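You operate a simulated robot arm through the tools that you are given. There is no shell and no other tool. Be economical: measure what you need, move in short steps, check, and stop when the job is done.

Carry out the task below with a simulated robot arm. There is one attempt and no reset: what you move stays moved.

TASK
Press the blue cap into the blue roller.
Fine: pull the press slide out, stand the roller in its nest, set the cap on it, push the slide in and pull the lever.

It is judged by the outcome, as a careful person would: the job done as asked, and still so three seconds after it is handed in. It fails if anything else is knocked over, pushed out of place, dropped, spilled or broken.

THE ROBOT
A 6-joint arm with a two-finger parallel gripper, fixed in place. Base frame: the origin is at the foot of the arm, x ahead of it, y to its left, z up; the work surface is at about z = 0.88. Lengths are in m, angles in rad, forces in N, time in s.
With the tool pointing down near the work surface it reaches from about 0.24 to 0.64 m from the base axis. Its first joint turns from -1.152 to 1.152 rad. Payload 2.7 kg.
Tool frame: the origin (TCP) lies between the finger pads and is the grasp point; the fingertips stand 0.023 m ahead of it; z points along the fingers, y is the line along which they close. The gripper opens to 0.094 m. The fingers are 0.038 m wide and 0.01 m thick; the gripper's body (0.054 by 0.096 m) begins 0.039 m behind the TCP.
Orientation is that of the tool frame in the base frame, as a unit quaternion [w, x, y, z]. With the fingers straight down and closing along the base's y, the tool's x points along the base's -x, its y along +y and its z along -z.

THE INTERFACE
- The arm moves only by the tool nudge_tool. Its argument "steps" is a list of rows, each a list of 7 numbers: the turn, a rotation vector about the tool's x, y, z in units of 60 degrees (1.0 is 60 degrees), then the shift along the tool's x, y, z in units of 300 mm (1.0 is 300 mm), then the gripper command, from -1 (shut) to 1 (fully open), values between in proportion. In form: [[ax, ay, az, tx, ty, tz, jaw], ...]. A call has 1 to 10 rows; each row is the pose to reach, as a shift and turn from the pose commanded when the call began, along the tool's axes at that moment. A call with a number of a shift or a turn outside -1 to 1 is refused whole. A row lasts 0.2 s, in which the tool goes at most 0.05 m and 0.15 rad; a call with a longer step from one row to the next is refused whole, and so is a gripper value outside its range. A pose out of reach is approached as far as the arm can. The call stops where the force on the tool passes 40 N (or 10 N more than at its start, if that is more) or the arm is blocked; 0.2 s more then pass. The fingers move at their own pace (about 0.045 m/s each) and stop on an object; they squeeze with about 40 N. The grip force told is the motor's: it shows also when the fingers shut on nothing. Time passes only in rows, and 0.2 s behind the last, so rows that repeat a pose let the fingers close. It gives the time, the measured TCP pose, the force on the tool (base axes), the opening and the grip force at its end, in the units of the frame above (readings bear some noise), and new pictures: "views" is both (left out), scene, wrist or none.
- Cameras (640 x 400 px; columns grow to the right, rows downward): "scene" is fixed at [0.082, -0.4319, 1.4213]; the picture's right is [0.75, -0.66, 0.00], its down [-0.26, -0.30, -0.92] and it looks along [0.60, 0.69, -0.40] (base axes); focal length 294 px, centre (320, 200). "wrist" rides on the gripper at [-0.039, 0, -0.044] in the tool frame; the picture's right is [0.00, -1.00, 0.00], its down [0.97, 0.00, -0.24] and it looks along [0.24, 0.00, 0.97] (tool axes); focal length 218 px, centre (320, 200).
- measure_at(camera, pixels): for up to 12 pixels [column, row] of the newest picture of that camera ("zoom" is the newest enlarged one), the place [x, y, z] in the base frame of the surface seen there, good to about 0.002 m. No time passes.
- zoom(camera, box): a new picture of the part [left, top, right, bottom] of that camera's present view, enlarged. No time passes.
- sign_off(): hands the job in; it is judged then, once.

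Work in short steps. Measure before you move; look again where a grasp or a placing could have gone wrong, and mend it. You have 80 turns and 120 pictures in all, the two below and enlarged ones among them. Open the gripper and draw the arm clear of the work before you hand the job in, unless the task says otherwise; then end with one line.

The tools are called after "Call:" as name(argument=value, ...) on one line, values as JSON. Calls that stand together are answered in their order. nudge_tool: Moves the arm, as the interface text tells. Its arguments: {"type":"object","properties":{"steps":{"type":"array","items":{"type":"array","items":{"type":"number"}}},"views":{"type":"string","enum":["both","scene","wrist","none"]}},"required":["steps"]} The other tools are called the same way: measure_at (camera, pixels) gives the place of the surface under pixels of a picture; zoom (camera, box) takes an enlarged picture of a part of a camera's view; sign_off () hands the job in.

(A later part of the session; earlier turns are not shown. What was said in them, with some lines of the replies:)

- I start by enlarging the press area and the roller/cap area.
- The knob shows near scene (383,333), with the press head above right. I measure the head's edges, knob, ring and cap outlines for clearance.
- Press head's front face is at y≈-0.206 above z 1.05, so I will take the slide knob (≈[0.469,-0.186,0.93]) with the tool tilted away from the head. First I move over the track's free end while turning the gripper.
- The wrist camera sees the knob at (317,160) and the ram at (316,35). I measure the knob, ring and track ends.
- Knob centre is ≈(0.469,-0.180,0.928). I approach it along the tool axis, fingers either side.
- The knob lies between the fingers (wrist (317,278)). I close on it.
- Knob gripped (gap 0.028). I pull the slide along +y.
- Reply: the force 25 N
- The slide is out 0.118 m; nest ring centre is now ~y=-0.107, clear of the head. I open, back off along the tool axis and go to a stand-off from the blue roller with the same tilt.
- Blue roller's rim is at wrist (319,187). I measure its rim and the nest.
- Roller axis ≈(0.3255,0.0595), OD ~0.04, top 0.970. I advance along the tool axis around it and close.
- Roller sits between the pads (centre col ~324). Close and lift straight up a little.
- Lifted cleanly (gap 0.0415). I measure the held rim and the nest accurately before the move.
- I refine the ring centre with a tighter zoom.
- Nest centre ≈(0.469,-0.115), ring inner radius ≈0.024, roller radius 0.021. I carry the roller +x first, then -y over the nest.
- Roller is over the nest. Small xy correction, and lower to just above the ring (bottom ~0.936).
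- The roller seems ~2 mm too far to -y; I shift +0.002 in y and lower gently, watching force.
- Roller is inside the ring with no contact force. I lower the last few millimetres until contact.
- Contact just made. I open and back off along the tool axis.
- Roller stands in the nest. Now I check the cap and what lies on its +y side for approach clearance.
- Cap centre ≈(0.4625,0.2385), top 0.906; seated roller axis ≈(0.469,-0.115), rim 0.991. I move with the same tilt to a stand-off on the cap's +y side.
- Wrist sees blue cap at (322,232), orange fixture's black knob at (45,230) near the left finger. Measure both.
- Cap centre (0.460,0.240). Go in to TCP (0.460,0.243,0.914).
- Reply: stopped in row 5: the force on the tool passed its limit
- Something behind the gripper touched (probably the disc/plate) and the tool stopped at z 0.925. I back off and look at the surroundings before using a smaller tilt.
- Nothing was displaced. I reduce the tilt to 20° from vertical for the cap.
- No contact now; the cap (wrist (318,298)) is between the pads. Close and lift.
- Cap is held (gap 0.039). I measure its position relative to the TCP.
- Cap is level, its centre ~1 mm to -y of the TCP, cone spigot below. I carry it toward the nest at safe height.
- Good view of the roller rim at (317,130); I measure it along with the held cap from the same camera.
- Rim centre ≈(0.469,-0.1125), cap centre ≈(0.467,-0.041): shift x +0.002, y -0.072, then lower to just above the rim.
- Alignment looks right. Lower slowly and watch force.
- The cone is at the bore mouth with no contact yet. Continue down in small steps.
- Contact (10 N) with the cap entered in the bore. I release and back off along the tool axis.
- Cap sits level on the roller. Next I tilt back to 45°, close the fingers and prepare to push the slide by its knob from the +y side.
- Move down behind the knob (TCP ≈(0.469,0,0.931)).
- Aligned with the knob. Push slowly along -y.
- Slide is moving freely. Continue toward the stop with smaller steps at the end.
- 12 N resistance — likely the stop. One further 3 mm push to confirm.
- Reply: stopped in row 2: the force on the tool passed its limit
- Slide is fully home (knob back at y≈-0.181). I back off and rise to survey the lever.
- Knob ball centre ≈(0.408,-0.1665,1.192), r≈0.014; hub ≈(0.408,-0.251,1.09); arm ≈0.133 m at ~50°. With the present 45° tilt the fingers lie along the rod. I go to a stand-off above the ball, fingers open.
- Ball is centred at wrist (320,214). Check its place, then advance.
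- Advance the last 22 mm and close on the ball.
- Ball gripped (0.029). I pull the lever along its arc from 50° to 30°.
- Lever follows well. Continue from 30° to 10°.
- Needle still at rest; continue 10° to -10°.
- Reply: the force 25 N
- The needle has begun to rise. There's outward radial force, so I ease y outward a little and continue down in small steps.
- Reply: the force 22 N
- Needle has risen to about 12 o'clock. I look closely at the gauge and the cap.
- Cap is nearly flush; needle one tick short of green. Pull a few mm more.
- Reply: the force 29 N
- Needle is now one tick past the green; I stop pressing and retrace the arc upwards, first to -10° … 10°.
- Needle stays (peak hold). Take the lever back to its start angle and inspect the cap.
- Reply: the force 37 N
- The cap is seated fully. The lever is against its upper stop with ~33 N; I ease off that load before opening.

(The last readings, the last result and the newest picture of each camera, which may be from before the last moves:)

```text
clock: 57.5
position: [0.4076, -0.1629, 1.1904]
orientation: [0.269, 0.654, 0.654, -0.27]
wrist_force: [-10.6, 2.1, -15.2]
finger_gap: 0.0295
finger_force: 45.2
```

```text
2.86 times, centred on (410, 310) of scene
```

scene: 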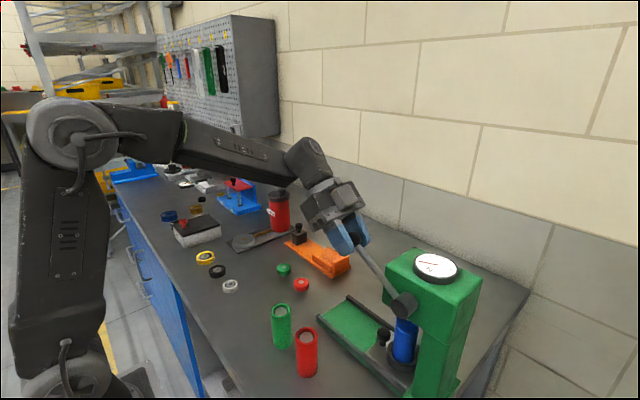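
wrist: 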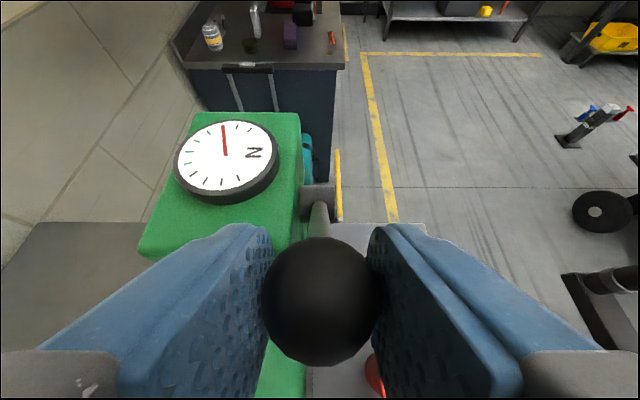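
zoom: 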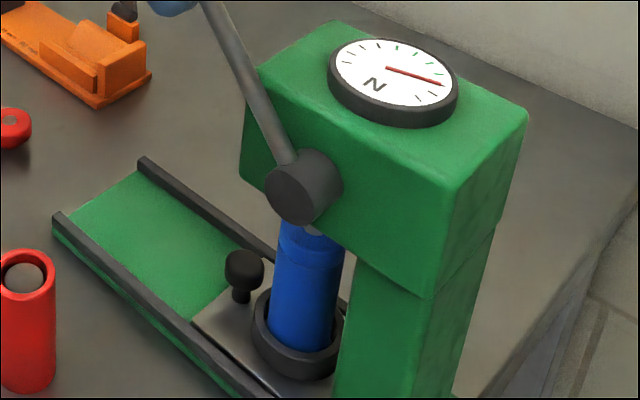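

Settled. Ease the remaining load, open, and back away along the tool axis.

Call:
nudge_tool(steps=[[0, 0, 0, 0.005, -0.003, 0.005, -1], [0, 0, 0, 0.005, -0.003, 0.005, 0.3], [0, 0, 0, 0.005, -0.003, 0.005, 0.3], [0, 0, 0, 0.005, -0.003, 0.005, 0.3], [0, 0, 0, 0.005, -0.003, -0.08, 0.3], [0, 0, 0, 0.005, -0.003, -0.2, 0.3], [0, 0, 0, 0.005, -0.003, -0.33, 0.3]])

Call:
zoom(camera="scene", box=[340, 220, 480, 380])

```text
clock: 59.1
position: [0.4071, -0.0902, 1.2633]
orientation: [0.27, 0.653, 0.655, -0.269]
wrist_force: [-0.5, 0.5, -0.3]
finger_gap: 0.0612
finger_force: 0.1
```

scene: 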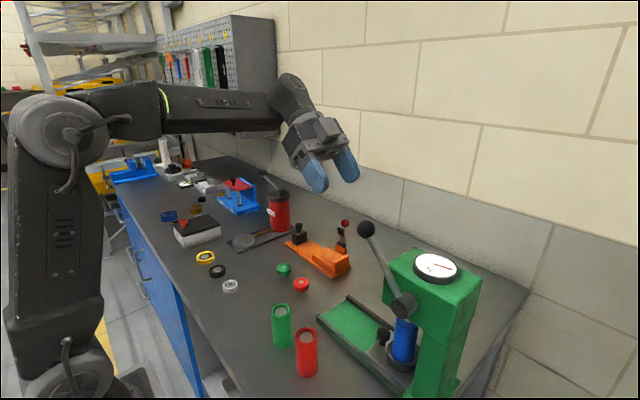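
wrist: 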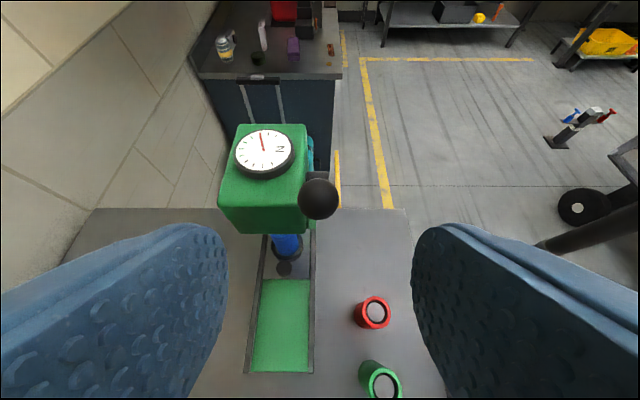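

```text
2.50 times, centred on (410, 300) of scene
```

zoom: 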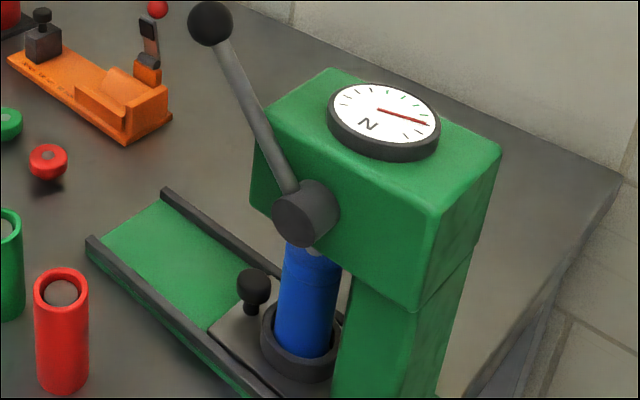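

Lever is up, the cap seated, other items in place. I draw the arm farther away and hand in.

Call:
nudge_tool(steps=[[0, 0, 0, 0.08, 0, -0.08, 0.3], [0, 0, 0, 0.16, 0, -0.16, 0.3], [0, 0, 0, 0.24, 0, -0.24, 0.3], [0, 0, 0, 0.24, 0, -0.24, 0.3]], views="scene")

Call:
sign_off()

```text
clock: 60.1
position: [0.4068, 0.0117, 1.2617]
orientation: [0.269, 0.653, 0.655, -0.269]
wrist_force: [-0.1, 0.2, -0.3]
finger_gap: 0.0611
finger_force: 0.0
```

scene: 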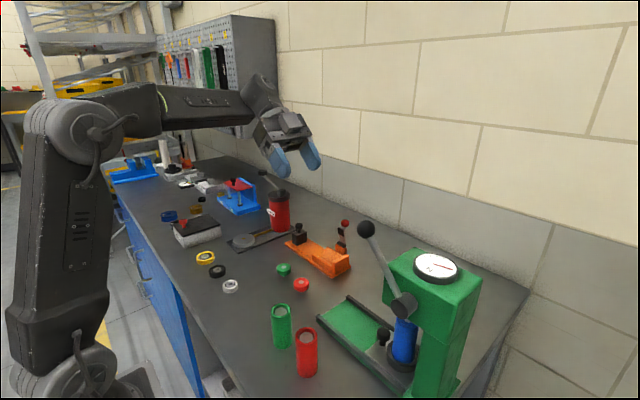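

```text
The job is handed in.
```

The blue cap is pressed fully into the blue roller, which stands in the nest with the slide in and the lever back up; the press gauge peaked one tick past its green band, and nothing else was visibly moved.
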